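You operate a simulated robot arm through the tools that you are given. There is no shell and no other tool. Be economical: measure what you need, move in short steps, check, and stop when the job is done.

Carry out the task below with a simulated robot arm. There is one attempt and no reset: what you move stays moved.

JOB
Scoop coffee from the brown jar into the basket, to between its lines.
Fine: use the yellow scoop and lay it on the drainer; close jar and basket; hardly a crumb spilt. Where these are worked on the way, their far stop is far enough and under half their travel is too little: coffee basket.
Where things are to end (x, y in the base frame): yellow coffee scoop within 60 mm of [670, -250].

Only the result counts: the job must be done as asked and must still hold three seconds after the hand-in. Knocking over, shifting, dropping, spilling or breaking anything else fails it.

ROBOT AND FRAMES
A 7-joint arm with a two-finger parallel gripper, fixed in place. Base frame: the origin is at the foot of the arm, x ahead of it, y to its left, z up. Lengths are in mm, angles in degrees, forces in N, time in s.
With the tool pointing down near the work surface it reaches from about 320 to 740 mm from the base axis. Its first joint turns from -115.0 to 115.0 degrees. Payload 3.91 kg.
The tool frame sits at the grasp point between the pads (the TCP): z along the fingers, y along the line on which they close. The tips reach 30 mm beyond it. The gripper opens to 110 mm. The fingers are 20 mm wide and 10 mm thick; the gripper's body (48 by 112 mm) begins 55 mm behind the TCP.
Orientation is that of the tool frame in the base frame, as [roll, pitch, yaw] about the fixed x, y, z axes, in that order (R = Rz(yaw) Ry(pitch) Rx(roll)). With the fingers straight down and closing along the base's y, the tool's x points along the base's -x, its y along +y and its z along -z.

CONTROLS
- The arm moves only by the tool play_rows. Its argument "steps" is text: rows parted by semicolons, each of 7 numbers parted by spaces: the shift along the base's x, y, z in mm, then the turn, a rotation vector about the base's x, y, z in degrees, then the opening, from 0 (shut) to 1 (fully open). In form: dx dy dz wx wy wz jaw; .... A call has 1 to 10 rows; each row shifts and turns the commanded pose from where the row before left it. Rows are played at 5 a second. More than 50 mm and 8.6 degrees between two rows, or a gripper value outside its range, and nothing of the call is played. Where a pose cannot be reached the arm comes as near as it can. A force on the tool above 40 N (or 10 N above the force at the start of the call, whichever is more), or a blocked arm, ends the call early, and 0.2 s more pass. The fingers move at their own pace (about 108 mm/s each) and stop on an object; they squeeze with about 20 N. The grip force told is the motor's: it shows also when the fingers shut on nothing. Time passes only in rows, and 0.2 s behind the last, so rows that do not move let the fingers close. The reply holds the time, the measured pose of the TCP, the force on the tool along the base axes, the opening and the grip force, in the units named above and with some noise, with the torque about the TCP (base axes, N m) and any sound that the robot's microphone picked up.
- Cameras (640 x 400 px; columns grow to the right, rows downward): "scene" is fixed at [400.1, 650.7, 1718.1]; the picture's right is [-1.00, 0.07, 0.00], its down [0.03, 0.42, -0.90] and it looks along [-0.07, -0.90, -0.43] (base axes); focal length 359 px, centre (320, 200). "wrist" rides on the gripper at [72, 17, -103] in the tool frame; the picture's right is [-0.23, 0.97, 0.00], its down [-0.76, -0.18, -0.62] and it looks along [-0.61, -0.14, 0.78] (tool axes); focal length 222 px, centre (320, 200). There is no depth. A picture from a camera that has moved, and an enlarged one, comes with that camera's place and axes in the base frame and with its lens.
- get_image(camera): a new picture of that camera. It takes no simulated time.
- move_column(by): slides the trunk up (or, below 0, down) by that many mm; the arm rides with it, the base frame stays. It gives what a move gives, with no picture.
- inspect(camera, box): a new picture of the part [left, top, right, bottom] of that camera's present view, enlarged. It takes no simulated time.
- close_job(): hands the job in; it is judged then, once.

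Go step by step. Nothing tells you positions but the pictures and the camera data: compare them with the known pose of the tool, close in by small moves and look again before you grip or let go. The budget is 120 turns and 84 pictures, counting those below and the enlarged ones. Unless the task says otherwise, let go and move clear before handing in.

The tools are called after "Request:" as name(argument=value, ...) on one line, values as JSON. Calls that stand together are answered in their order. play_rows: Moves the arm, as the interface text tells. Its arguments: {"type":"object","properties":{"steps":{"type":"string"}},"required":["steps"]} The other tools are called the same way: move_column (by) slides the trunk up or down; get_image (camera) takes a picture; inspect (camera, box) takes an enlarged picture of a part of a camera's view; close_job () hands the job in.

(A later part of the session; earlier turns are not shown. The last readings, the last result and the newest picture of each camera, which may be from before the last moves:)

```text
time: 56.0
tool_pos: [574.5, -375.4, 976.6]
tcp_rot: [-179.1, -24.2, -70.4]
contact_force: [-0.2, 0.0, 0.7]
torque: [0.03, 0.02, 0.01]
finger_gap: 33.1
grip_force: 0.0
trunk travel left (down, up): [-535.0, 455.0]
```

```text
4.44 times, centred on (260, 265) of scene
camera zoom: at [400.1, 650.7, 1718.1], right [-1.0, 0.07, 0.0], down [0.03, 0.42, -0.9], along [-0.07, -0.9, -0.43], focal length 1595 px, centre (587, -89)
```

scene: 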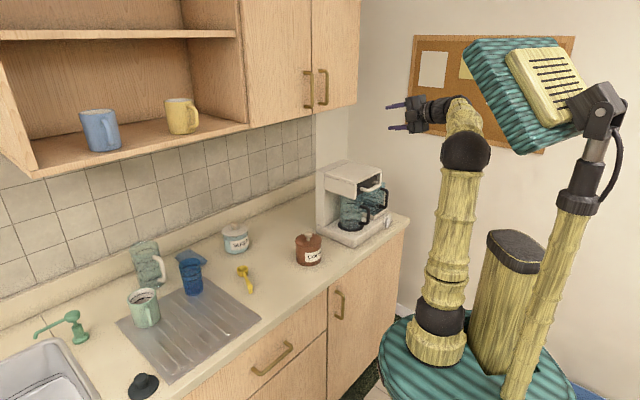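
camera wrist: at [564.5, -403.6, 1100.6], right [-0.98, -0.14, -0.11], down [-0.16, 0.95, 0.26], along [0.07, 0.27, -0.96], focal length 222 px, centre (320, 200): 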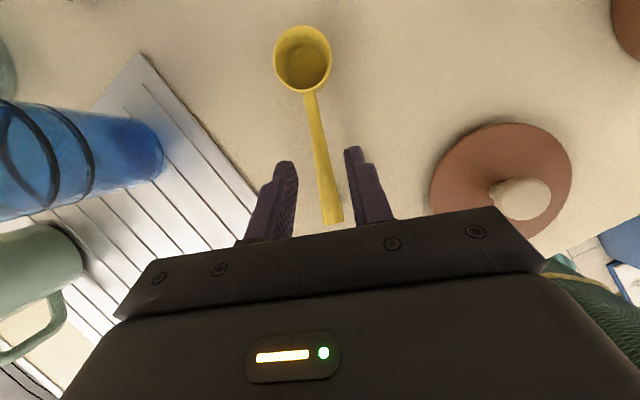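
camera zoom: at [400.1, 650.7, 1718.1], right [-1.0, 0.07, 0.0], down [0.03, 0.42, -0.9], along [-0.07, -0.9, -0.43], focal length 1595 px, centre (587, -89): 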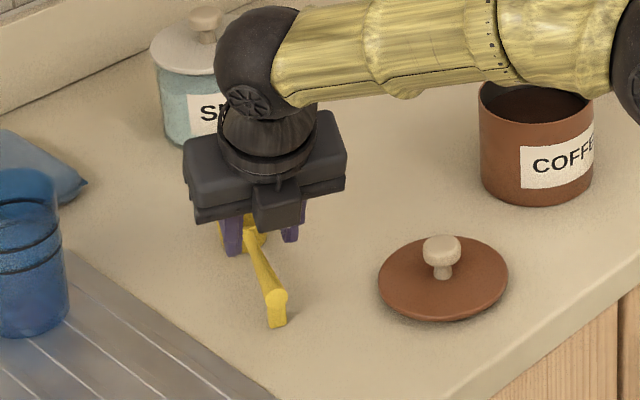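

Request:
play_rows(steps="1 -1 -20 0 0 0 0.3;0 0 -10 0 0 0 0.3;0 0 -8 0 0 0 0.3;0 0 0 0 0 0 0.3")

Request:
inspect(camera="wrist", box=[210, 0, 430, 240])

Request:
inspect(camera="scene", box=[220, 240, 290, 300])

```text
time: 57.0
tool_pos: [576.4, -375.8, 937.7]
tcp_rot: [-179.1, -24.2, -70.5]
contact_force: [-0.2, 0.8, -0.5]
torque: [-0.02, -0.03, 0.0]
finger_gap: 33.2
grip_force: 0.1
trunk travel left (down, up): [-535.0, 455.0]
```

```text
1.67 times, centred on (320, 120) of wrist
camera zoom: at [565.9, -404.2, 1062.1], right [-0.98, -0.14, -0.11], down [-0.16, 0.95, 0.26], along [0.07, 0.27, -0.96], focal length 370 px, centre (320, 333)
```

zoom: 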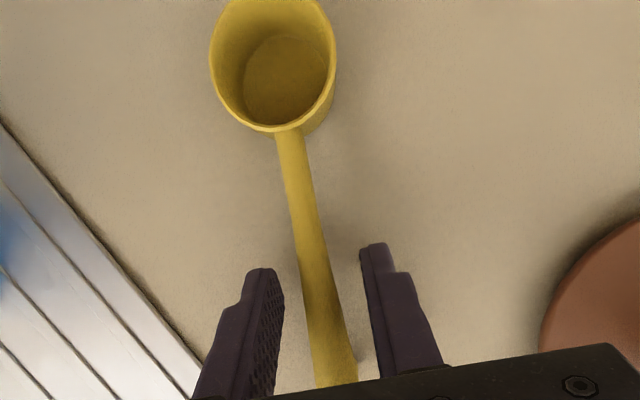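

```text
6.67 times, centred on (255, 270) of scene
camera zoom: at [400.1, 650.7, 1718.1], right [-1.0, 0.07, 0.0], down [0.03, 0.42, -0.9], along [-0.07, -0.9, -0.43], focal length 2392 px, centre (753, -267)
```

zoom: 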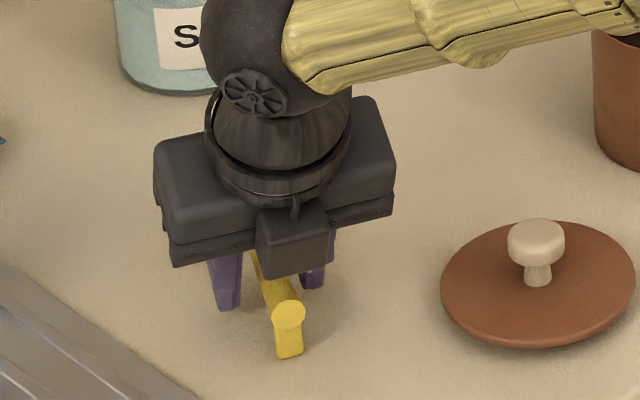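

The handle lies between the jaws. I close.

Request:
play_rows(steps="0 0 0 0 0 0 0.1;0 0 0 0 0 0 0;0 0 0 0 0 0 0;0 0 20 0 0 0 0;0 0 30 0 0 0 0;0 0 30 0 0 0 0;0 0 0 0 0 0 0")

Request:
get_image(camera="wrist")

Request:
inspect(camera="scene", box=[210, 200, 310, 290])

```text
time: 58.6
tool_pos: [575.5, -375.2, 1018.4]
tcp_rot: [-179.1, -24.2, -70.4]
contact_force: [0.0, -0.2, -0.3]
torque: [0.02, -0.02, -0.01]
finger_gap: 16.9
grip_force: 19.9
trunk travel left (down, up): [-535.0, 455.0]
```

```text
43 pictures are left
camera wrist: at [564.9, -403.7, 1143.2], right [-0.98, -0.14, -0.11], down [-0.16, 0.95, 0.26], along [0.07, 0.27, -0.96], focal length 222 px, centre (320, 200)
```

wrist: 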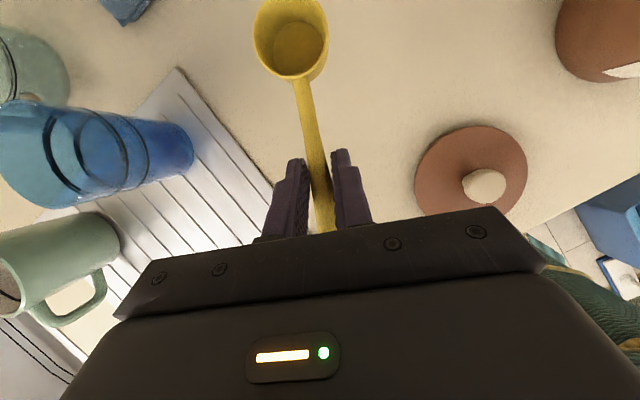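

```text
4.44 times, centred on (260, 245) of scene
camera zoom: at [400.1, 650.7, 1718.1], right [-1.0, 0.07, 0.0], down [0.03, 0.42, -0.9], along [-0.07, -0.9, -0.43], focal length 1595 px, centre (587, 0)
```

zoom: 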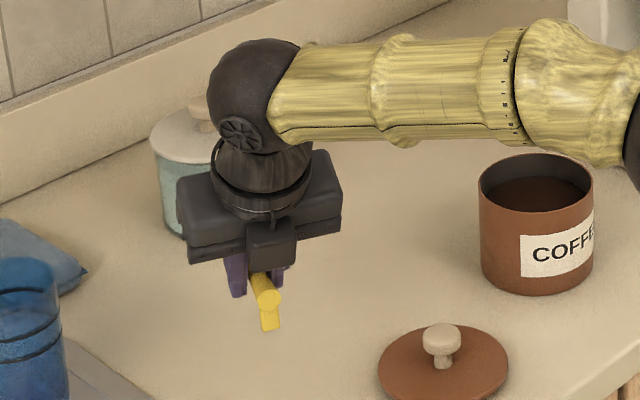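

The scoop is held; its rim centre is about 79 mm ahead of and 8 mm below the TCP. I carry it to the jar with the handle turned along +e (45°), level and high.

Request:
play_rows(steps="-20 0 20 0 0 -8 0;-20 -10 20 0 0 -8 0;-20 -13 15 0 0 -8 0;-20 -15 10 0 0 -8 0;-20 -16 7 0 0 -8 0;-20 -16 0 0 0 -8 0;-22 -16 0 0 0 -8 0;-21 -16 0 0 0 -8.6 0;0 0 0 0 0 0 0")

Request:
get_image(camera="wrist")

Request:
inspect(camera="scene", box=[250, 170, 370, 280])

```text
time: 60.6
tool_pos: [412.0, -479.6, 1089.0]
tcp_rot: [-179.1, -24.3, -135.1]
contact_force: [-0.2, -0.1, -0.4]
torque: [-0.02, 0.0, 0.04]
finger_gap: 16.6
grip_force: 20.3
trunk travel left (down, up): [-535.0, 455.0]
```

```text
41 pictures are left
camera wrist: at [381.1, -482.6, 1213.7], right [-0.54, 0.83, -0.11], down [0.79, 0.55, 0.26], along [0.27, 0.06, -0.96], focal length 222 px, centre (320, 200)
```

wrist: 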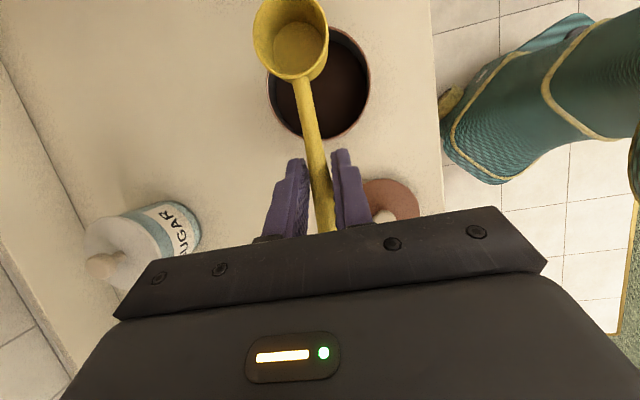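

```text
3.64 times, centred on (310, 225) of scene
camera zoom: at [400.1, 650.7, 1718.1], right [-1.0, 0.07, 0.0], down [0.03, 0.42, -0.9], along [-0.07, -0.9, -0.43], focal length 1305 px, centre (356, 109)
```

zoom: 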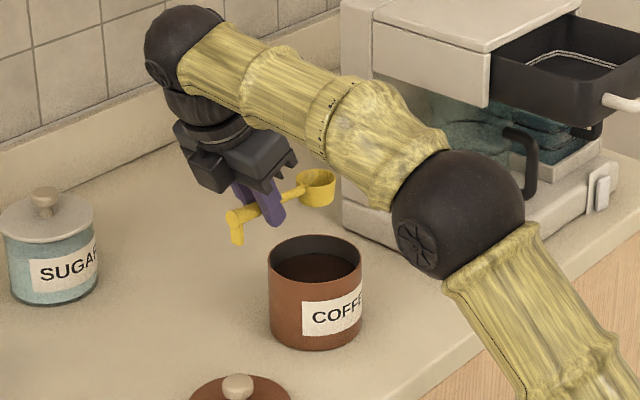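

Scoop level above the jar. I tilt it bowl-down by 60° in the air, keeping the bowl over the jar centre.

Request:
play_rows(steps="-1 -1 5 6.05 -6.05 0 0;-2 -2 5 6.05 -6.05 0 0;-4 -3 4 6.05 -6.05 0 0;-5 -5 4 6.05 -6.05 0 0;-7 -6 3 6.05 -6.05 0 0;-8 -6 2 6.05 -6.05 0 0;-8 -7 1 6.05 -6.05 0 0;0 0 0 0 0 0 0")

Request:
get_image(camera="wrist")

Request:
inspect(camera="scene", box=[250, 170, 370, 280])

```text
time: 62.4
tool_pos: [391.1, -497.3, 1109.8]
tcp_rot: [-178.9, 21.5, -135.1]
contact_force: [0.6, 0.5, -0.6]
torque: [0.0, -0.05, 0.02]
finger_gap: 16.6
grip_force: 20.5
out of reach, approached as far as the arm can: row 6, 7
trunk travel left (down, up): [-535.0, 455.0]
```

```text
39 pictures are left
camera wrist: at [302.0, -557.0, 1180.6], right [-0.53, 0.84, 0.07], down [0.46, 0.22, 0.86], along [0.71, 0.49, -0.5], focal length 222 px, centre (320, 200)
```

wrist: 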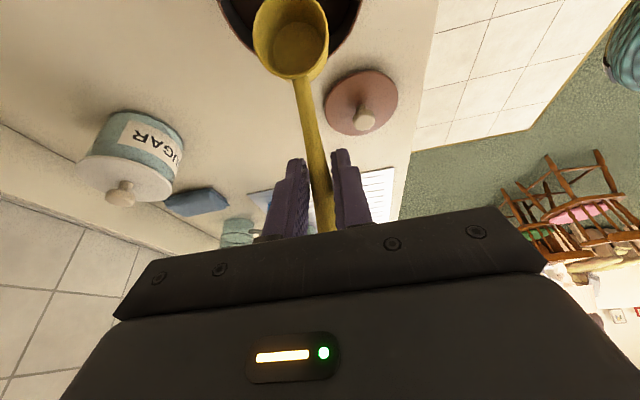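

```text
3.64 times, centred on (310, 225) of scene
camera zoom: at [400.1, 650.7, 1718.1], right [-1.0, 0.07, 0.0], down [0.03, 0.42, -0.9], along [-0.07, -0.9, -0.43], focal length 1305 px, centre (356, 109)
```

zoom: 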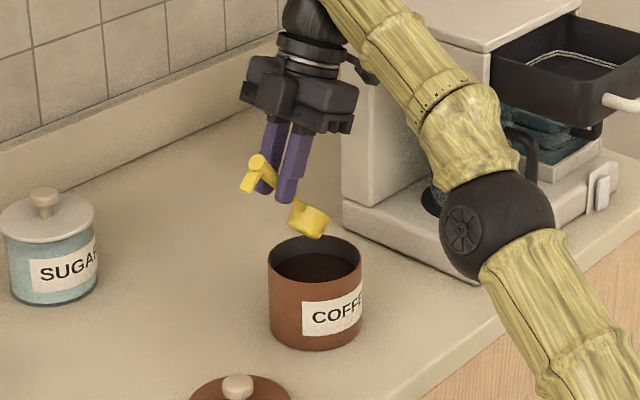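

Tilt is limited at this height; I go lower while completing the tilt to 60°.

Request:
play_rows(steps="-4 -3 -12 0 0 0 0;-5 -4 -8 5 -5 0 0;-5 -5 -5 5.1 -5.1 0 0;0 0 0 0 0 0 0")

```text
time: 63.4
tool_pos: [377.2, -509.2, 1085.3]
tcp_rot: [-178.8, 35.9, -135.0]
contact_force: [-0.8, -0.1, -0.1]
torque: [-0.01, -0.01, -0.01]
finger_gap: 16.7
grip_force: 20.1
trunk travel left (down, up): [-535.0, 455.0]
```

Request:
play_rows(steps="0 0 -15 0 0 0 0;0 0 -15 0 0 0 0;0 0 -12 0 0 0 0;0 0 -10 0 0 0 0;0 0 -8 0 0 0 0;0 0 0 0 0 0 0")

Request:
get_image(camera="wrist")

Request:
inspect(camera="scene", box=[270, 200, 350, 280])

```text
time: 64.8
tool_pos: [377.8, -507.5, 1024.7]
tcp_rot: [-178.8, 35.8, -134.9]
contact_force: [0.6, -0.3, 0.1]
torque: [0.02, 0.01, -0.02]
finger_gap: 16.9
grip_force: 20.3
trunk travel left (down, up): [-535.0, 455.0]
```

```text
37 pictures are left
camera wrist: at [279.2, -577.6, 1066.8], right [-0.55, 0.83, 0.12], down [0.3, 0.06, 0.95], along [0.78, 0.56, -0.28], focal length 222 px, centre (320, 200)
```

wrist: 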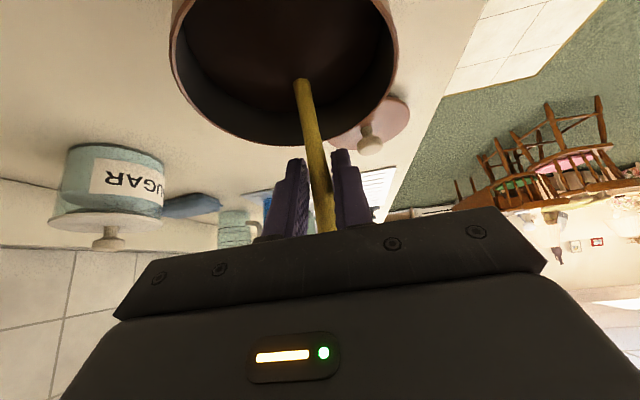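

```text
5.00 times, centred on (310, 240) of scene
camera zoom: at [400.1, 650.7, 1718.1], right [-1.0, 0.07, 0.0], down [0.03, 0.42, -0.9], along [-0.07, -0.9, -0.43], focal length 1794 px, centre (370, 0)
```

zoom: 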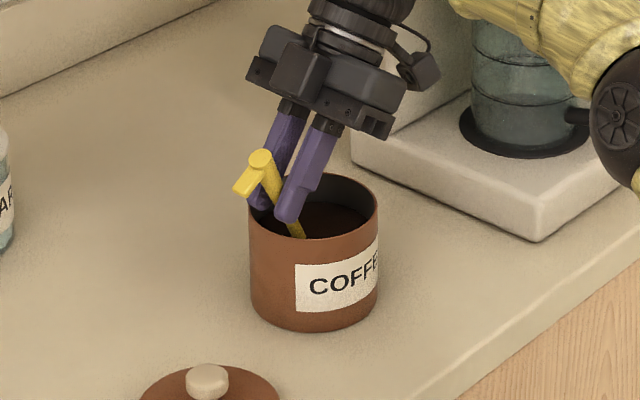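

The bowl is fully under the coffee. I push forward and level the scoop while lifting, keeping fingertips above the rim.

Request:
play_rows(steps="-10.6 -10.6 0 0 0 0 0;6.9 6.9 -2.5 -5.66 5.66 0 0;6.3 6.3 -1 -5.66 5.66 0 0;5.7 5.7 0 -5.66 5.66 0 0;4.8 4.8 1 -5.66 5.66 0 0;4 4 2 -5.66 5.66 0 0;2.9 2.9 3 -5.66 5.66 0 0;1.8 1.8 6 -5.66 5.66 0 0;0.6 0.6 10 -2.83 2.83 0 0;0 0 10 0 0 0 0")

Request:
get_image(camera="wrist")

Request:
inspect(camera="scene", box=[260, 180, 350, 280])

```text
time: 67.0
tool_pos: [400.0, -484.9, 1052.8]
tcp_rot: [-178.8, -24.4, -135.1]
contact_force: [-0.4, -0.1, -0.3]
torque: [-0.01, -0.03, -0.03]
finger_gap: 16.8
grip_force: 20.6
trunk travel left (down, up): [-535.0, 455.0]
```

```text
35 pictures are left
camera wrist: at [369.1, -488.0, 1177.2], right [-0.55, 0.83, -0.11], down [0.79, 0.56, 0.26], along [0.28, 0.05, -0.96], focal length 222 px, centre (320, 200)
```

wrist: 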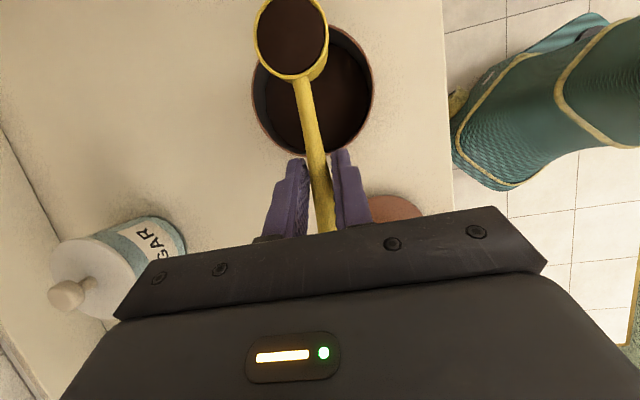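

```text
4.00 times, centred on (305, 230) of scene
camera zoom: at [400.1, 650.7, 1718.1], right [-1.0, 0.07, 0.0], down [0.03, 0.42, -0.9], along [-0.07, -0.9, -0.43], focal length 1435 px, centre (380, 80)
```

zoom: 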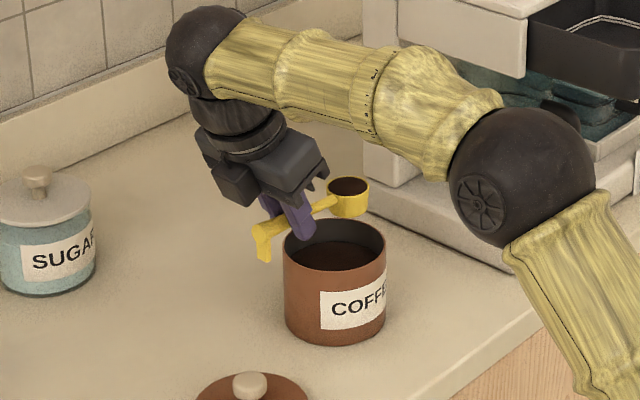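

The scoop is full and level. I carry it out toward me and up to clear the machine, keeping it level.

Request:
play_rows(steps="-4 4 10 0 0 0 0;-10 10 18 0 0 0 0;-13 13 20 0 0 0 0;-13 13 20 0 0 0 0;-13 13 20 0 0 0 0;-13 13 20 0 0 0 0;-13 13 20 0 0 0 0;-13 13 20 0 0 0 0;-10 10 20 0 0 0 0;-5 5 19 0 0 0 0")

Request:
play_rows(steps="-5 -5 0 0 0 0 0;-15 -15 0 0 0 0 0;-20 -20 0 0 0 0 0;-20 -20 0 0 0 0 0;-20 -20 0 0 0 0 0;-10 -10 0 0 0 0 0;-5 -5 0 0 0 0 0;0 0 0 0 0 0 0")

Request:
get_image(camera="wrist")

```text
time: 69.2
tool_pos: [292.9, -376.5, 1242.4]
tcp_rot: [-178.8, -24.3, -135.0]
contact_force: [-0.2, -0.1, -0.6]
torque: [-0.02, 0.01, 0.0]
finger_gap: 16.8
grip_force: 20.2
trunk travel left (down, up): [-535.0, 455.0]
```

```text
time: 71.0
tool_pos: [197.1, -472.8, 1239.8]
tcp_rot: [-178.8, -24.3, -135.0]
contact_force: [1.1, 0.4, -0.6]
torque: [0.0, -0.01, 0.03]
finger_gap: 16.9
grip_force: 19.9
trunk travel left (down, up): [-535.0, 455.0]
```

```text
33 pictures are left
camera wrist: at [166.2, -476.1, 1365.0], right [-0.55, 0.83, -0.11], down [0.79, 0.56, 0.26], along [0.28, 0.05, -0.96], focal length 222 px, centre (320, 200)
```

wrist: 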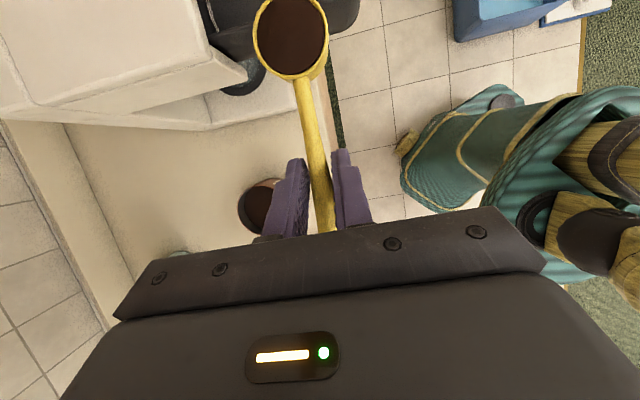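

Request:
play_rows(steps="-10 -10 0 0 0 0 0;-15 -15 0 0 0 0 0;-15 -15 0 0 0 0 0;-5 -5 0 0 0 0 0;0 0 0 0 0 0 0")

Request:
get_image(camera="wrist")

Request:
inspect(camera="scene", box=[310, 120, 450, 220])

```text
time: 72.2
tool_pos: [151.4, -516.6, 1239.2]
tcp_rot: [-178.8, -24.4, -135.1]
contact_force: [0.0, -0.2, -0.1]
torque: [0.01, 0.01, 0.0]
finger_gap: 16.5
grip_force: 20.3
trunk travel left (down, up): [-535.0, 455.0]
```

```text
32 pictures are left
camera wrist: at [120.6, -520.0, 1363.9], right [-0.55, 0.83, -0.11], down [0.79, 0.56, 0.26], along [0.28, 0.05, -0.96], focal length 222 px, centre (320, 200)
```

wrist: 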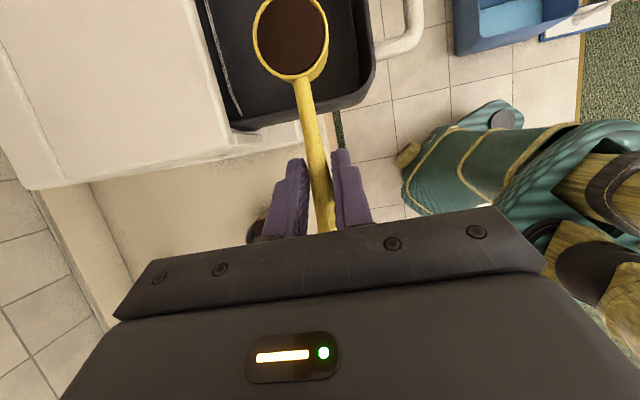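

```text
4.00 times, centred on (380, 170) of scene
camera zoom: at [400.1, 650.7, 1718.1], right [-1.0, 0.07, 0.0], down [0.03, 0.42, -0.9], along [-0.07, -0.9, -0.43], focal length 1435 px, centre (80, 320)
```

zoom: 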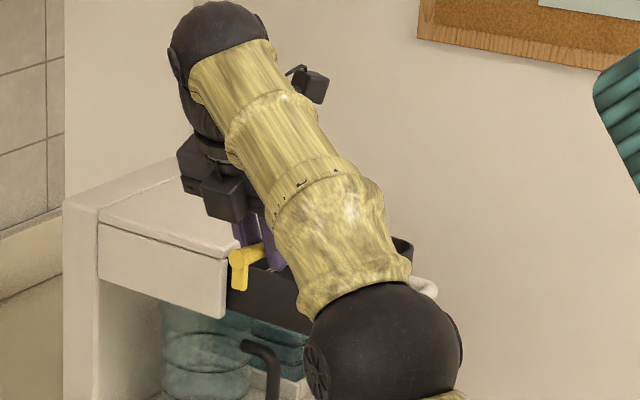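

Bowl is over the basket's near edge; I move 46 mm further to be over its middle, then begin a small roll to test reach.

Request:
play_rows(steps="-10 -10 0 0 0 0 0;-12 -12 0 0 0 0 0;-10 -10 0 0 0 0 0;0 0 0 0 0 0 0;0 0 0 -5.5 -5.5 0 0;0 0 0 -5.5 -5.5 0 0;0 0 0 0 0 0 0")

```text
time: 73.8
tool_pos: [121.1, -549.9, 1240.4]
tcp_rot: [-161.8, -23.3, -142.0]
contact_force: [0.0, -0.6, -0.2]
torque: [0.02, -0.05, 0.04]
finger_gap: 16.5
grip_force: 20.1
trunk travel left (down, up): [-535.0, 455.0]
```

Request:
play_rows(steps="0 0 0 -5.5 -5.5 0 0;0 0 0 -5.5 -5.5 0 0;0 0 0 0 0 0 0")

```text
time: 74.6
tool_pos: [120.0, -548.5, 1239.0]
tcp_rot: [-145.2, -20.6, -148.2]
contact_force: [0.1, 0.6, -1.1]
torque: [0.04, -0.01, 0.0]
finger_gap: 16.9
grip_force: 20.5
trunk travel left (down, up): [-535.0, 455.0]
```

Request:
play_rows(steps="0 0 0 -5.5 -5.5 0 0;0 0 0 0 0 0 0")

Request:
play_rows(steps="0 0 0 -5.5 -5.5 0 0;0 0 0 0 0 0 0")

Request:
get_image(camera="wrist")

```text
time: 75.2
tool_pos: [121.8, -549.2, 1240.0]
tcp_rot: [-137.3, -18.7, -150.9]
contact_force: [-0.6, -0.8, -0.5]
torque: [0.02, 0.0, 0.02]
finger_gap: 16.7
grip_force: 20.1
trunk travel left (down, up): [-535.0, 455.0]
```

```text
time: 75.8
tool_pos: [120.1, -549.7, 1240.3]
tcp_rot: [-129.4, -16.4, -153.4]
contact_force: [-0.7, -0.6, -0.4]
torque: [0.0, -0.06, -0.02]
finger_gap: 16.8
grip_force: 19.9
trunk travel left (down, up): [-535.0, 455.0]
```

```text
30 pictures are left
camera wrist: at [30.0, -492.7, 1312.1], right [-0.27, 0.56, -0.79], down [0.62, 0.73, 0.3], along [0.73, -0.41, -0.54], focal length 222 px, centre (320, 200)
```

wrist: 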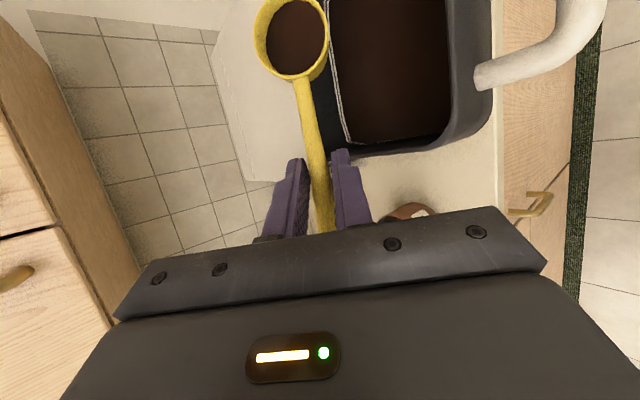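

Request:
inspect(camera="wrist", box=[240, 0, 500, 165])

```text
2.42 times, centred on (370, 82) of wrist
camera zoom: at [30.0, -492.7, 1312.1], right [-0.27, 0.56, -0.79], down [0.62, 0.73, 0.3], along [0.73, -0.41, -0.54], focal length 538 px, centre (199, 485)
```

zoom: 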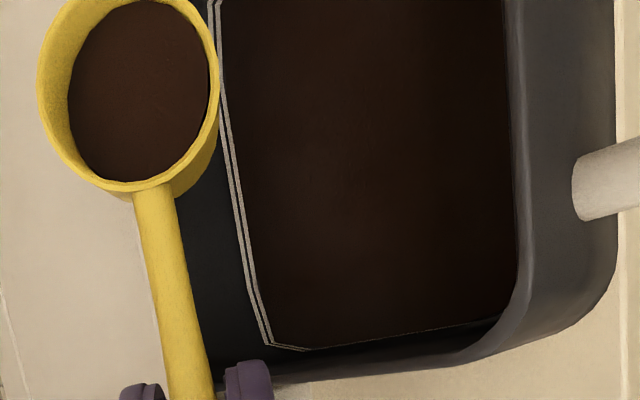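

Request:
inspect(camera="wrist", box=[325, 60, 405, 160])

```text
4.00 times, centred on (365, 110) of wrist
camera zoom: at [30.0, -492.7, 1312.1], right [-0.27, 0.56, -0.79], down [0.62, 0.73, 0.3], along [0.73, -0.41, -0.54], focal length 888 px, centre (140, 560)
```

zoom: 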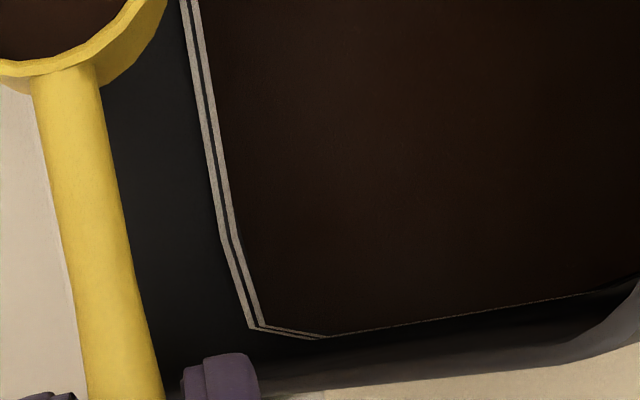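

The fill model shows coffee up to about the lower line already, with part of the scoop left. I tip a little more and look again.

Request:
play_rows(steps="0 0 0 -5.5 -5.5 0 0;0 0 0 0 0 0 0;0 0 0 0 0 0 0")

Request:
inspect(camera="wrist", box=[250, 0, 450, 165])

```text
time: 76.6
tool_pos: [120.4, -550.0, 1239.4]
tcp_rot: [-121.9, -13.8, -155.1]
contact_force: [-0.6, 0.2, -0.6]
torque: [-0.01, 0.0, 0.01]
finger_gap: 16.6
grip_force: 19.8
trunk travel left (down, up): [-535.0, 455.0]
```

```text
2.42 times, centred on (350, 82) of wrist
camera zoom: at [24.1, -487.1, 1297.2], right [-0.19, 0.48, -0.86], down [0.59, 0.75, 0.28], along [0.78, -0.45, -0.43], focal length 538 px, centre (247, 485)
```

zoom: 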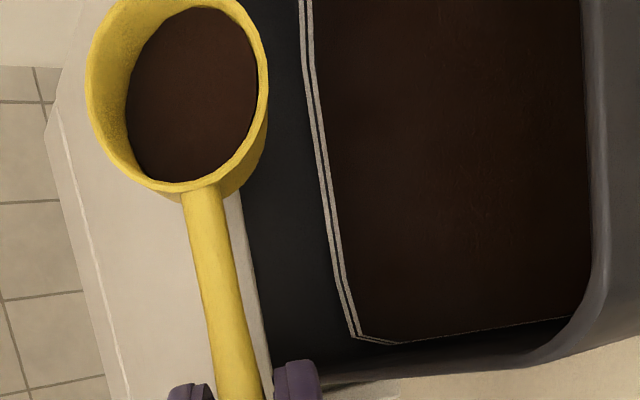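

Request:
inspect(camera="wrist", box=[365, 60, 425, 150])

```text
4.44 times, centred on (395, 105) of wrist
camera zoom: at [24.1, -487.1, 1297.2], right [-0.19, 0.48, -0.86], down [0.59, 0.75, 0.28], along [0.78, -0.45, -0.43], focal length 987 px, centre (-13, 622)
```

zoom: 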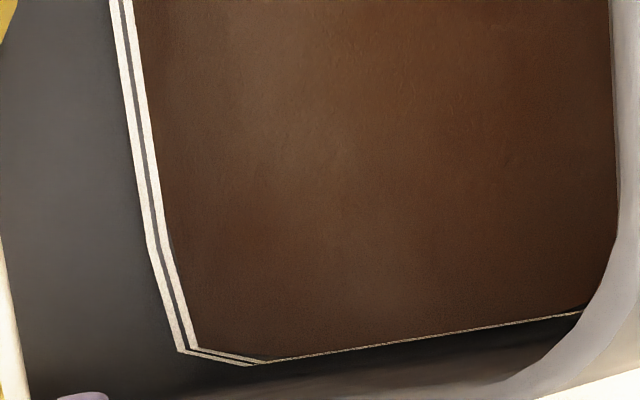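

The surface still sits just under the lower line. I pour further.

Request:
play_rows(steps="0 0 0 -5.5 -5.5 0 0;0 0 0 0 0 0 0")

Request:
play_rows(steps="0 0 0 -5.5 -5.5 0 0;0 0 0 0 0 0 0;0 0 0 0 0 0 0")

Request:
get_image(camera="wrist")

```text
time: 77.2
tool_pos: [120.3, -549.6, 1240.3]
tcp_rot: [-114.4, -11.0, -156.9]
contact_force: [-0.5, 0.6, 0.0]
torque: [0.02, -0.02, -0.02]
finger_gap: 16.7
grip_force: 19.7
trunk travel left (down, up): [-535.0, 455.0]
```

```text
time: 78.0
tool_pos: [122.0, -552.8, 1243.4]
tcp_rot: [-109.6, -8.8, -157.7]
contact_force: [-0.6, -0.2, -0.1]
torque: [-0.01, -0.01, -0.01]
finger_gap: 16.5
grip_force: 20.2
out of reach, approached as far as the arm can: row 1
trunk travel left (down, up): [-535.0, 455.0]
```

```text
25 pictures are left
camera wrist: at [18.8, -482.1, 1274.0], right [-0.05, 0.33, -0.94], down [0.55, 0.8, 0.25], along [0.83, -0.51, -0.22], focal length 222 px, centre (320, 200)
```

wrist: 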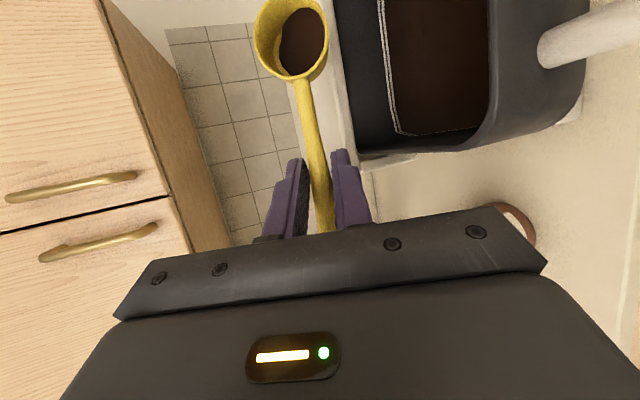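

Roll is limited near 70° here; I shift the trunk down 60 while keeping the tool height, then tip more.

Request:
play_rows(steps="-1 1 15 0 0 0 0;-1 2 15 0 0 0 0;0 0 15 0 0 0 0;0 0 12 0 0 0 0;0 0 0 0 0 0 0")

Request:
move_column(by=-60)

Request:
play_rows(steps="0 0 0 -5.5 -5.5 0 0;0 0 0 -5.5 -5.5 0 0;0 0 0 0 0 0 0;0 0 0 0 0 0 0")

Request:
get_image(camera="wrist")

```text
time: 79.2
tool_pos: [121.0, -549.2, 1300.6]
tcp_rot: [-107.2, -8.0, -158.0]
contact_force: [0.1, 0.2, -0.6]
torque: [0.0, 0.0, 0.01]
finger_gap: 16.8
grip_force: 20.3
trunk travel left (down, up): [-535.0, 455.0]
```

```text
time: 80.2
tool_pos: [120.7, -547.9, 1241.3]
tcp_rot: [-107.2, -8.1, -157.9]
contact_force: [-0.7, 0.5, -0.6]
torque: [-0.01, 0.03, -0.03]
finger_gap: 16.7
grip_force: 19.8
trunk travel left (down, up): [-475.0, 515.0]
```

```text
time: 81.2
tool_pos: [129.3, -554.9, 1296.5]
tcp_rot: [-94.2, -1.6, -159.4]
contact_force: [0.2, -0.3, 0.2]
torque: [0.01, 0.0, 0.0]
finger_gap: 16.4
grip_force: 20.4
out of reach, approached as far as the arm can: row 1, 2
trunk travel left (down, up): [-475.0, 515.0]
```

```text
24 pictures are left
camera wrist: at [23.4, -482.3, 1289.5], right [0.16, 0.14, -0.98], down [0.5, 0.84, 0.2], along [0.85, -0.53, 0.07], focal length 222 px, centre (320, 200)
```

wrist: 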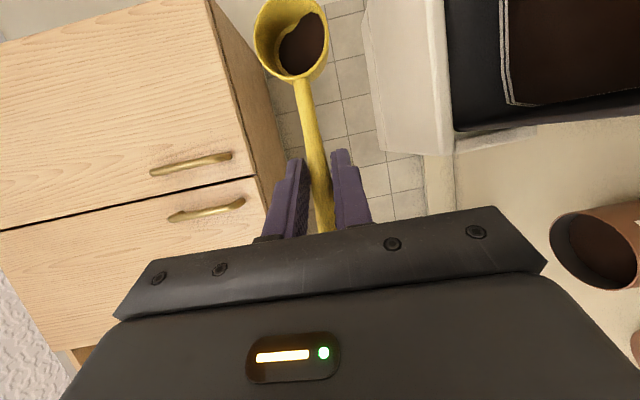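

Request:
move_column(by=-55)

Request:
play_rows(steps="-4 3 0 0 0 0 0;-4 3 0 -5.5 -5.5 0 0;0 0 0 -5.5 -5.5 0 0;0 0 0 0 0 0 0")

Request:
get_image(camera="wrist")

```text
time: 82.2
tool_pos: [128.9, -555.2, 1241.0]
tcp_rot: [-94.3, -1.5, -159.4]
contact_force: [-0.7, -0.4, -0.2]
torque: [-0.03, 0.03, 0.02]
finger_gap: 16.6
grip_force: 20.2
trunk travel left (down, up): [-420.0, 570.0]
```

```text
time: 83.2
tool_pos: [122.9, -565.9, 1335.8]
tcp_rot: [-81.5, 5.2, -159.0]
contact_force: [0.3, 0.2, -0.8]
torque: [-0.02, 0.02, 0.04]
finger_gap: 16.8
grip_force: 20.9
out of reach, approached as far as the arm can: row 2, 3
trunk travel left (down, up): [-420.0, 570.0]
```

```text
23 pictures are left
camera wrist: at [22.4, -496.2, 1297.3], right [0.35, -0.02, -0.94], down [0.47, 0.87, 0.15], along [0.81, -0.49, 0.31], focal length 222 px, centre (320, 200)
```

wrist: 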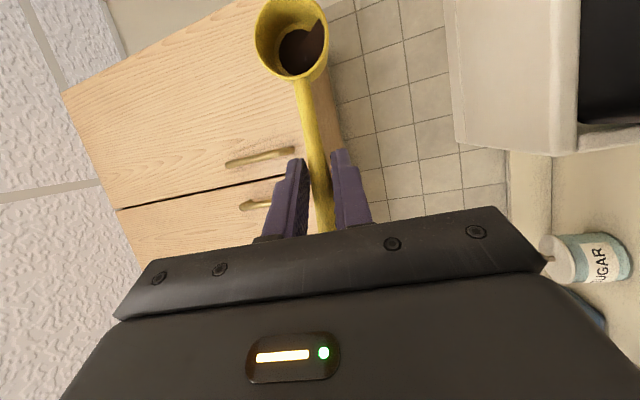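

Request:
move_column(by=-85)

Request:
play_rows(steps="0 0 0 -5.5 -5.5 0 0;0 0 0 -5.5 -5.5 0 0;0 0 0 0 0 0 0")

Request:
get_image(camera="wrist")

Request:
inspect(camera="scene", box=[320, 120, 440, 210])

```text
time: 84.4
tool_pos: [124.4, -565.2, 1250.3]
tcp_rot: [-81.4, 5.2, -159.0]
contact_force: [0.6, -0.4, 0.2]
torque: [0.01, -0.03, -0.01]
finger_gap: 16.6
grip_force: 20.5
trunk travel left (down, up): [-335.0, 655.0]
```

```text
time: 85.2
tool_pos: [120.5, -573.8, 1290.7]
tcp_rot: [-75.3, 8.5, -158.2]
contact_force: [0.4, 0.1, -0.4]
torque: [0.05, 0.04, -0.01]
finger_gap: 16.6
grip_force: 20.0
out of reach, approached as far as the arm can: row 1, 2
trunk travel left (down, up): [-335.0, 655.0]
```

```text
22 pictures are left
camera wrist: at [23.6, -508.7, 1239.7], right [0.43, -0.09, -0.9], down [0.46, 0.88, 0.13], along [0.78, -0.46, 0.42], focal length 222 px, centre (320, 200)
```

wrist: 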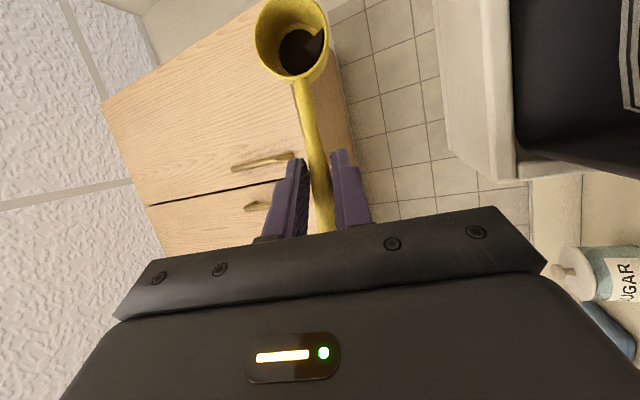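

```text
4.44 times, centred on (380, 165) of scene
camera zoom: at [400.1, 650.7, 1718.1], right [-1.0, 0.07, 0.0], down [0.03, 0.42, -0.9], along [-0.07, -0.9, -0.43], focal length 1595 px, centre (53, 356)
```

zoom: 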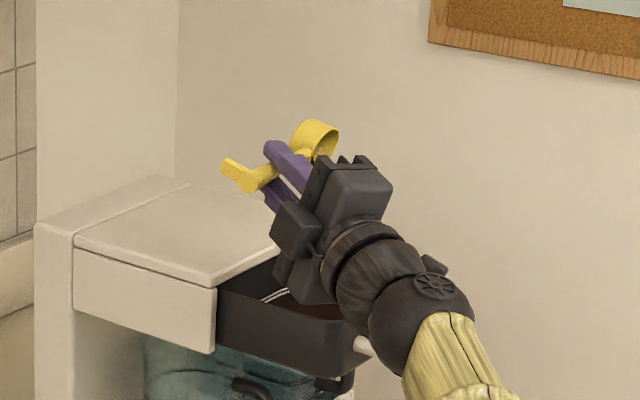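

Nearly empty. I raise the trunk and roll the scoop back level above the basket, then look at the lines.

Request:
move_column(by=200)

Request:
play_rows(steps="0 0 0 5.8 5.8 0 0;0 0 0 5.8 5.8 0 0;0 0 0 5.8 5.8 0 0;0 0 0 5.8 5.8 0 0;0 0 -10 5.8 5.8 0 0;0 0 -15 5.8 5.8 0 0;0 0 -20 5.8 5.8 0 0;0 0 -20 5.8 5.8 0 0;0 0 -20 5.8 5.8 0 0;0 0 0 0 0 0 0")

```text
time: 87.4
tool_pos: [121.2, -573.7, 1491.8]
tcp_rot: [-75.4, 8.5, -158.2]
contact_force: [0.4, 0.4, 0.2]
torque: [0.03, -0.03, 0.03]
finger_gap: 16.6
grip_force: 20.1
trunk travel left (down, up): [-535.0, 455.0]
```

```text
time: 89.6
tool_pos: [118.3, -547.4, 1369.5]
tcp_rot: [-142.1, -18.8, -151.3]
contact_force: [0.1, -0.6, 0.8]
torque: [0.03, 0.02, 0.01]
finger_gap: 16.6
grip_force: 19.7
out of reach, approached as far as the arm can: row 4, 5, 6, 7, 9
trunk travel left (down, up): [-535.0, 455.0]
```

Request:
play_rows(steps="0 0 -25 0 0 0 0;0 0 -25 0 0 0 0;0 0 -25 0 0 0 0;0 0 -25 0 0 0 0;0 0 0 5.8 5.8 0 0;0 0 0 0 0 0 0")

Request:
inspect(camera="wrist", box=[220, 0, 440, 165])

```text
time: 91.0
tool_pos: [117.9, -545.1, 1268.2]
tcp_rot: [-153.2, -21.4, -147.4]
contact_force: [-0.9, -0.3, -0.2]
torque: [-0.02, 0.0, -0.01]
finger_gap: 16.3
grip_force: 20.2
trunk travel left (down, up): [-535.0, 455.0]
```

```text
2.42 times, centred on (330, 82) of wrist
camera zoom: at [53.6, -512.3, 1373.7], right [-0.43, 0.76, -0.49], down [0.73, 0.61, 0.31], along [0.54, -0.22, -0.81], focal length 538 px, centre (296, 485)
```

zoom: 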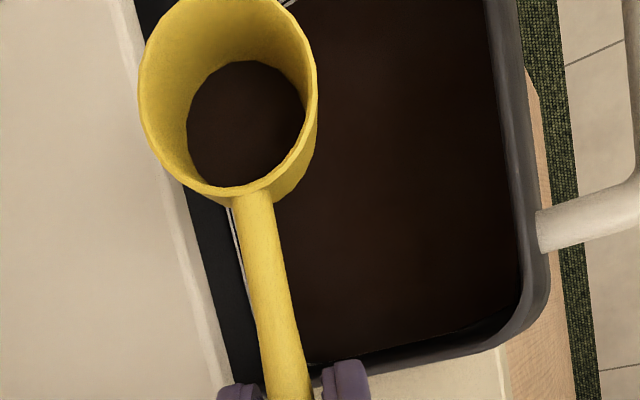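

Request:
play_rows(steps="0 0 0 5.8 5.8 0 0;0 0 0 5.8 5.8 0 0;0 0 0 5.8 5.8 0 0;0 0 0 1.2 1.2 0 0;15 20 0 0 0 0 0;15 20 0 0 0 0 0;15 20 0 0 0 0 0;0 10 0 0 0 0 0;0 0 0 0 0 0 0")

Request:
get_image(camera="wrist")

Request:
inspect(camera="scene", box=[340, 160, 420, 210])

```text
time: 93.0
tool_pos: [162.0, -475.8, 1267.2]
tcp_rot: [-176.7, -24.5, -138.1]
contact_force: [-1.0, -0.3, -0.2]
torque: [0.0, 0.0, -0.01]
finger_gap: 16.6
grip_force: 19.6
out of reach, approached as far as the arm can: row 4
trunk travel left (down, up): [-535.0, 455.0]
```

```text
19 pictures are left
camera wrist: at [128.1, -473.8, 1390.8], right [-0.51, 0.85, -0.14], down [0.81, 0.53, 0.26], along [0.3, 0.02, -0.95], focal length 222 px, centre (320, 200)
```

wrist: 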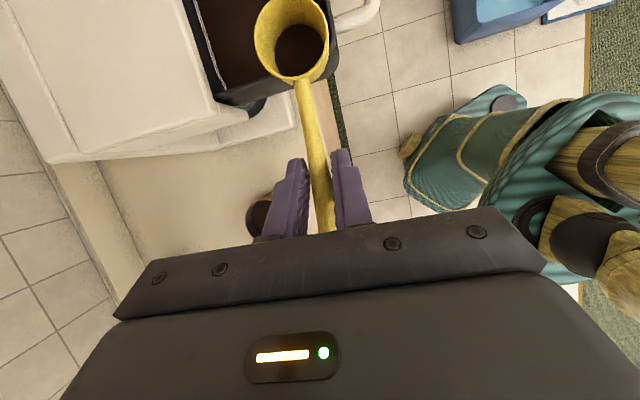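

```text
8.00 times, centred on (380, 185) of scene
camera zoom: at [400.1, 650.7, 1718.1], right [-1.0, 0.07, 0.0], down [0.03, 0.42, -0.9], along [-0.07, -0.9, -0.43], focal length 2871 px, centre (-160, 320)
```

zoom: 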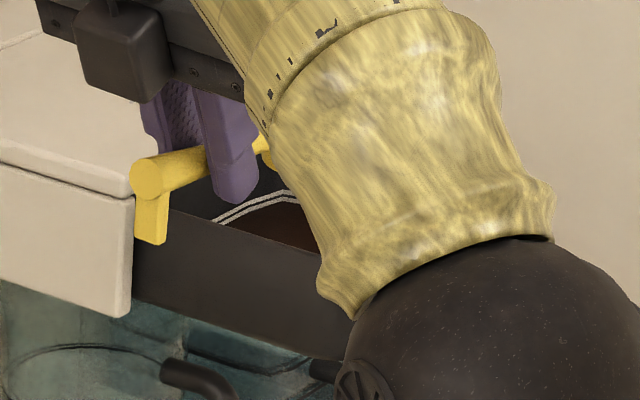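

I move off to the jar side and inspect the lines in the scene view.

Request:
play_rows(steps="15 10 0 0 0 1 0;20 15 0 0 0 1 0;25 18 0 0 0 1 0;25 18 0 0 0 0 0;25 18 0 1.2 1.2 0 0;20 15 0 0 0 0 0;0 0 0 0 0 0 0")

Request:
inspect(camera="scene", box=[355, 165, 405, 200])

```text
time: 94.6
tool_pos: [294.1, -381.3, 1266.4]
tcp_rot: [-178.5, -24.5, -134.4]
contact_force: [0.8, 1.0, -0.7]
torque: [0.03, 0.0, -0.01]
finger_gap: 16.5
grip_force: 20.0
trunk travel left (down, up): [-535.0, 455.0]
```

```text
11.43 times, centred on (380, 182) of scene
camera zoom: at [400.1, 650.7, 1718.1], right [-1.0, 0.07, 0.0], down [0.03, 0.42, -0.9], along [-0.07, -0.9, -0.43], focal length 4101 px, centre (-366, 400)
```

zoom: 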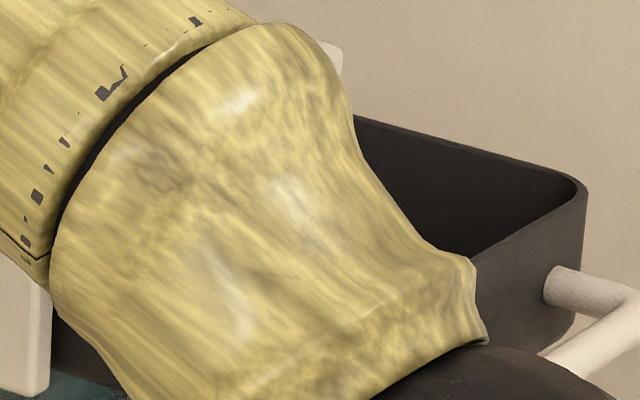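

Request:
play_rows(steps="10 -10 -18 0 0 0 0;12 -12 -20 0 0 0 0;12 -12 -20 0 0 0 0;12 -12 -20 0 0 0 0;12 -12 -20 0 0 0 0;13 -13 -20 0 0 0 0;13 -13 -20 0 0 0 0;14 -12 -20 0 0 0 0;10 -8 -20 0 0 0 0;0 0 0 0 0 0 0")

Request:
inspect(camera="scene", box=[355, 165, 405, 200])

```text
time: 96.8
tool_pos: [401.9, -485.2, 1087.8]
tcp_rot: [-178.6, -24.4, -134.4]
contact_force: [0.0, 1.1, -0.6]
torque: [-0.03, 0.01, -0.02]
finger_gap: 16.4
grip_force: 20.1
trunk travel left (down, up): [-535.0, 455.0]
```

```text
11.43 times, centred on (380, 182) of scene
camera zoom: at [400.1, 650.7, 1718.1], right [-1.0, 0.07, 0.0], down [0.03, 0.42, -0.9], along [-0.07, -0.9, -0.43], focal length 4101 px, centre (-366, 400)
```

zoom: 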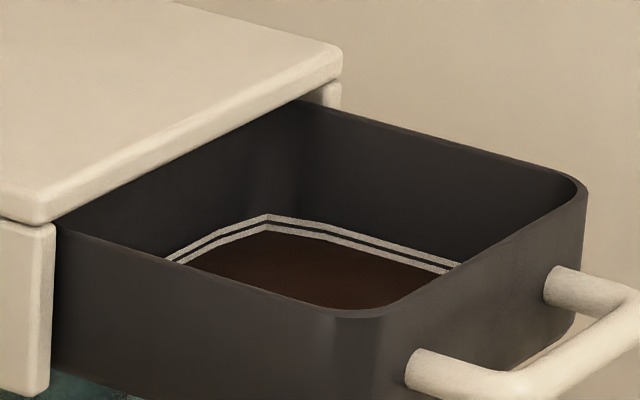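

The coffee is about 1.5 mm below the lower of two stripes (pitch ≈3.5 mm); one scoop seems to raise it under 2 mm. I take a second scoop the same way, a bit deeper.

Request:
play_rows(steps="0 0 -2 6.05 -6.05 0 0;-1 -1 0 6.05 -6.05 0 0;-3 -2 0 6.05 -6.05 0 0;-4 -4 0 6.05 -6.05 0 0;-5 -5 0 6.05 -6.05 0 0;-6 -6 -1 6.05 -6.05 0 0;-6 -6 -1 6.05 -6.05 0 0;0 0 0 0 0 0 0")

```text
time: 98.6
tool_pos: [375.0, -509.0, 1085.0]
tcp_rot: [-178.0, 35.5, -134.3]
contact_force: [-0.3, -0.3, 0.2]
torque: [0.02, -0.03, -0.01]
finger_gap: 16.8
grip_force: 20.3
trunk travel left (down, up): [-535.0, 455.0]
```

Request:
play_rows(steps="2 0 -15 0 0 0 0;0 0 -15 0 0 0 0;0 0 -15 0 0 0 0;0 0 -12 0 0 0 0;0 0 -10 0 0 0 0;0 0 0 0 0 0 0")

Request:
play_rows(steps="-10.6 -10.6 0 0 0 0 0;6.9 6.9 1 -5.66 5.66 0 0;6.3 6.3 1 -5.66 5.66 0 0;5.7 5.7 0 -5.66 5.66 0 0;4.8 4.8 1 -5.66 5.66 0 0;4 4 2 -5.66 5.66 0 0;2.9 2.9 3 -5.66 5.66 0 0;1.8 1.8 6 -5.66 5.66 0 0;0.6 0.6 10 -2.83 2.83 0 0;0 0 10 0 0 0 0")

Request:
get_image(camera="wrist")

```text
time: 100.0
tool_pos: [379.4, -509.8, 1017.5]
tcp_rot: [-177.9, 35.4, -134.3]
contact_force: [-0.5, -0.6, -1.2]
torque: [-0.01, 0.01, -0.01]
finger_gap: 16.8
grip_force: 20.0
trunk travel left (down, up): [-535.0, 455.0]
```

```text
time: 102.2
tool_pos: [399.7, -486.8, 1052.6]
tcp_rot: [-178.7, -24.8, -134.4]
contact_force: [0.5, -0.3, 0.7]
torque: [0.01, 0.02, 0.03]
finger_gap: 16.6
grip_force: 20.1
trunk travel left (down, up): [-535.0, 455.0]
```

```text
15 pictures are left
camera wrist: at [368.7, -489.1, 1176.6], right [-0.56, 0.82, -0.12], down [0.78, 0.57, 0.25], along [0.27, 0.05, -0.96], focal length 222 px, centre (320, 200)
```

wrist: 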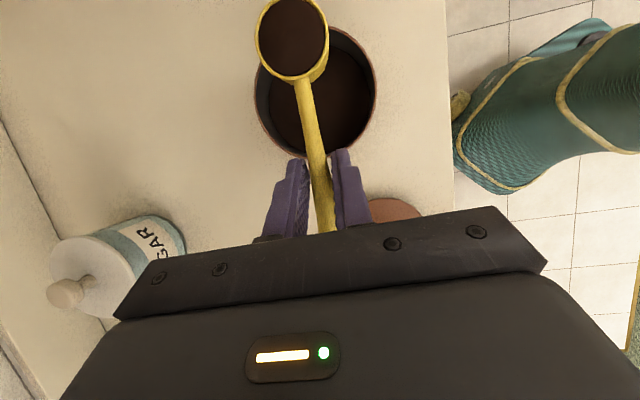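

Full again. I carry it to the basket along the same path.

Request:
play_rows(steps="-4 4 10 0 0 0 0;-10 10 18 0 0 0 0;-13 13 20 0 0 0 0;-13 13 20 0 0 0 0;-13 13 20 0 0 0 0;-13 13 20 0 0 0 0;-13 13 20 0 0 0 0;-13 13 20 0 0 0 0;-10 10 20 0 0 0 0;-5 5 19 0 0 0 0")

Request:
play_rows(steps="-5 -5 0 0 0 0 0;-15 -15 0 0 0 0 0;-20 -20 0 0 0 0 0;-20 -20 0 0 0 0 0;-20 -20 0 0 0 0 0;-20 -20 0 0 0 0 0;-20 -20 0 0 0 0 0;-20 -20 0 0 0 0 0;-15 -15 0 0 0 0 0;-8 -8 0 0 0 0 0")

```text
time: 104.4
tool_pos: [293.0, -379.8, 1238.0]
tcp_rot: [-178.6, -24.6, -134.4]
contact_force: [-0.2, 0.3, -1.2]
torque: [0.01, -0.02, -0.02]
finger_gap: 16.8
grip_force: 20.0
trunk travel left (down, up): [-535.0, 455.0]
```

```text
time: 106.6
tool_pos: [130.9, -543.4, 1240.9]
tcp_rot: [-178.7, -24.7, -134.3]
contact_force: [-0.1, 0.8, -1.1]
torque: [0.03, -0.03, 0.01]
finger_gap: 16.9
grip_force: 20.2
trunk travel left (down, up): [-535.0, 455.0]
```

Request:
play_rows(steps="-6 -4 0 0 0 0 0;-5 -3 0 0 0 0 0;0 0 0 -5.5 -5.5 0 0;0 0 0 -5.5 -5.5 0 0;0 0 0 -5.5 -5.5 0 0;0 0 0 -5.5 -5.5 0 0;0 0 0 -5.5 -5.5 0 0;0 0 0 -5.5 -5.5 0 0;0 0 0 -5.5 -5.5 0 0;0 0 0 0 0 0 0")

Request:
play_rows(steps="0 0 0 -5.5 -5.5 0 0;0 0 0 0 0 0 0")

Request:
inspect(camera="wrist", box=[250, 0, 450, 165])

```text
time: 108.8
tool_pos: [119.1, -550.3, 1238.0]
tcp_rot: [-121.2, -14.5, -155.2]
contact_force: [-0.5, 0.0, -0.4]
torque: [-0.01, 0.02, 0.01]
finger_gap: 16.9
grip_force: 20.4
trunk travel left (down, up): [-535.0, 455.0]
```

```text
time: 109.4
tool_pos: [119.0, -550.3, 1238.6]
tcp_rot: [-113.9, -11.7, -156.8]
contact_force: [0.4, 0.4, -0.7]
torque: [0.04, -0.02, 0.01]
finger_gap: 16.9
grip_force: 19.8
trunk travel left (down, up): [-535.0, 455.0]
```

```text
2.42 times, centred on (350, 82) of wrist
camera zoom: at [17.9, -482.2, 1281.0], right [-0.12, 0.38, -0.92], down [0.57, 0.78, 0.25], along [0.82, -0.49, -0.31], focal length 538 px, centre (247, 485)
```

zoom: 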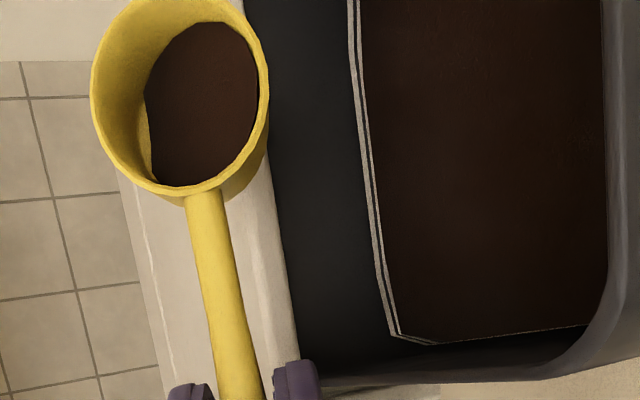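

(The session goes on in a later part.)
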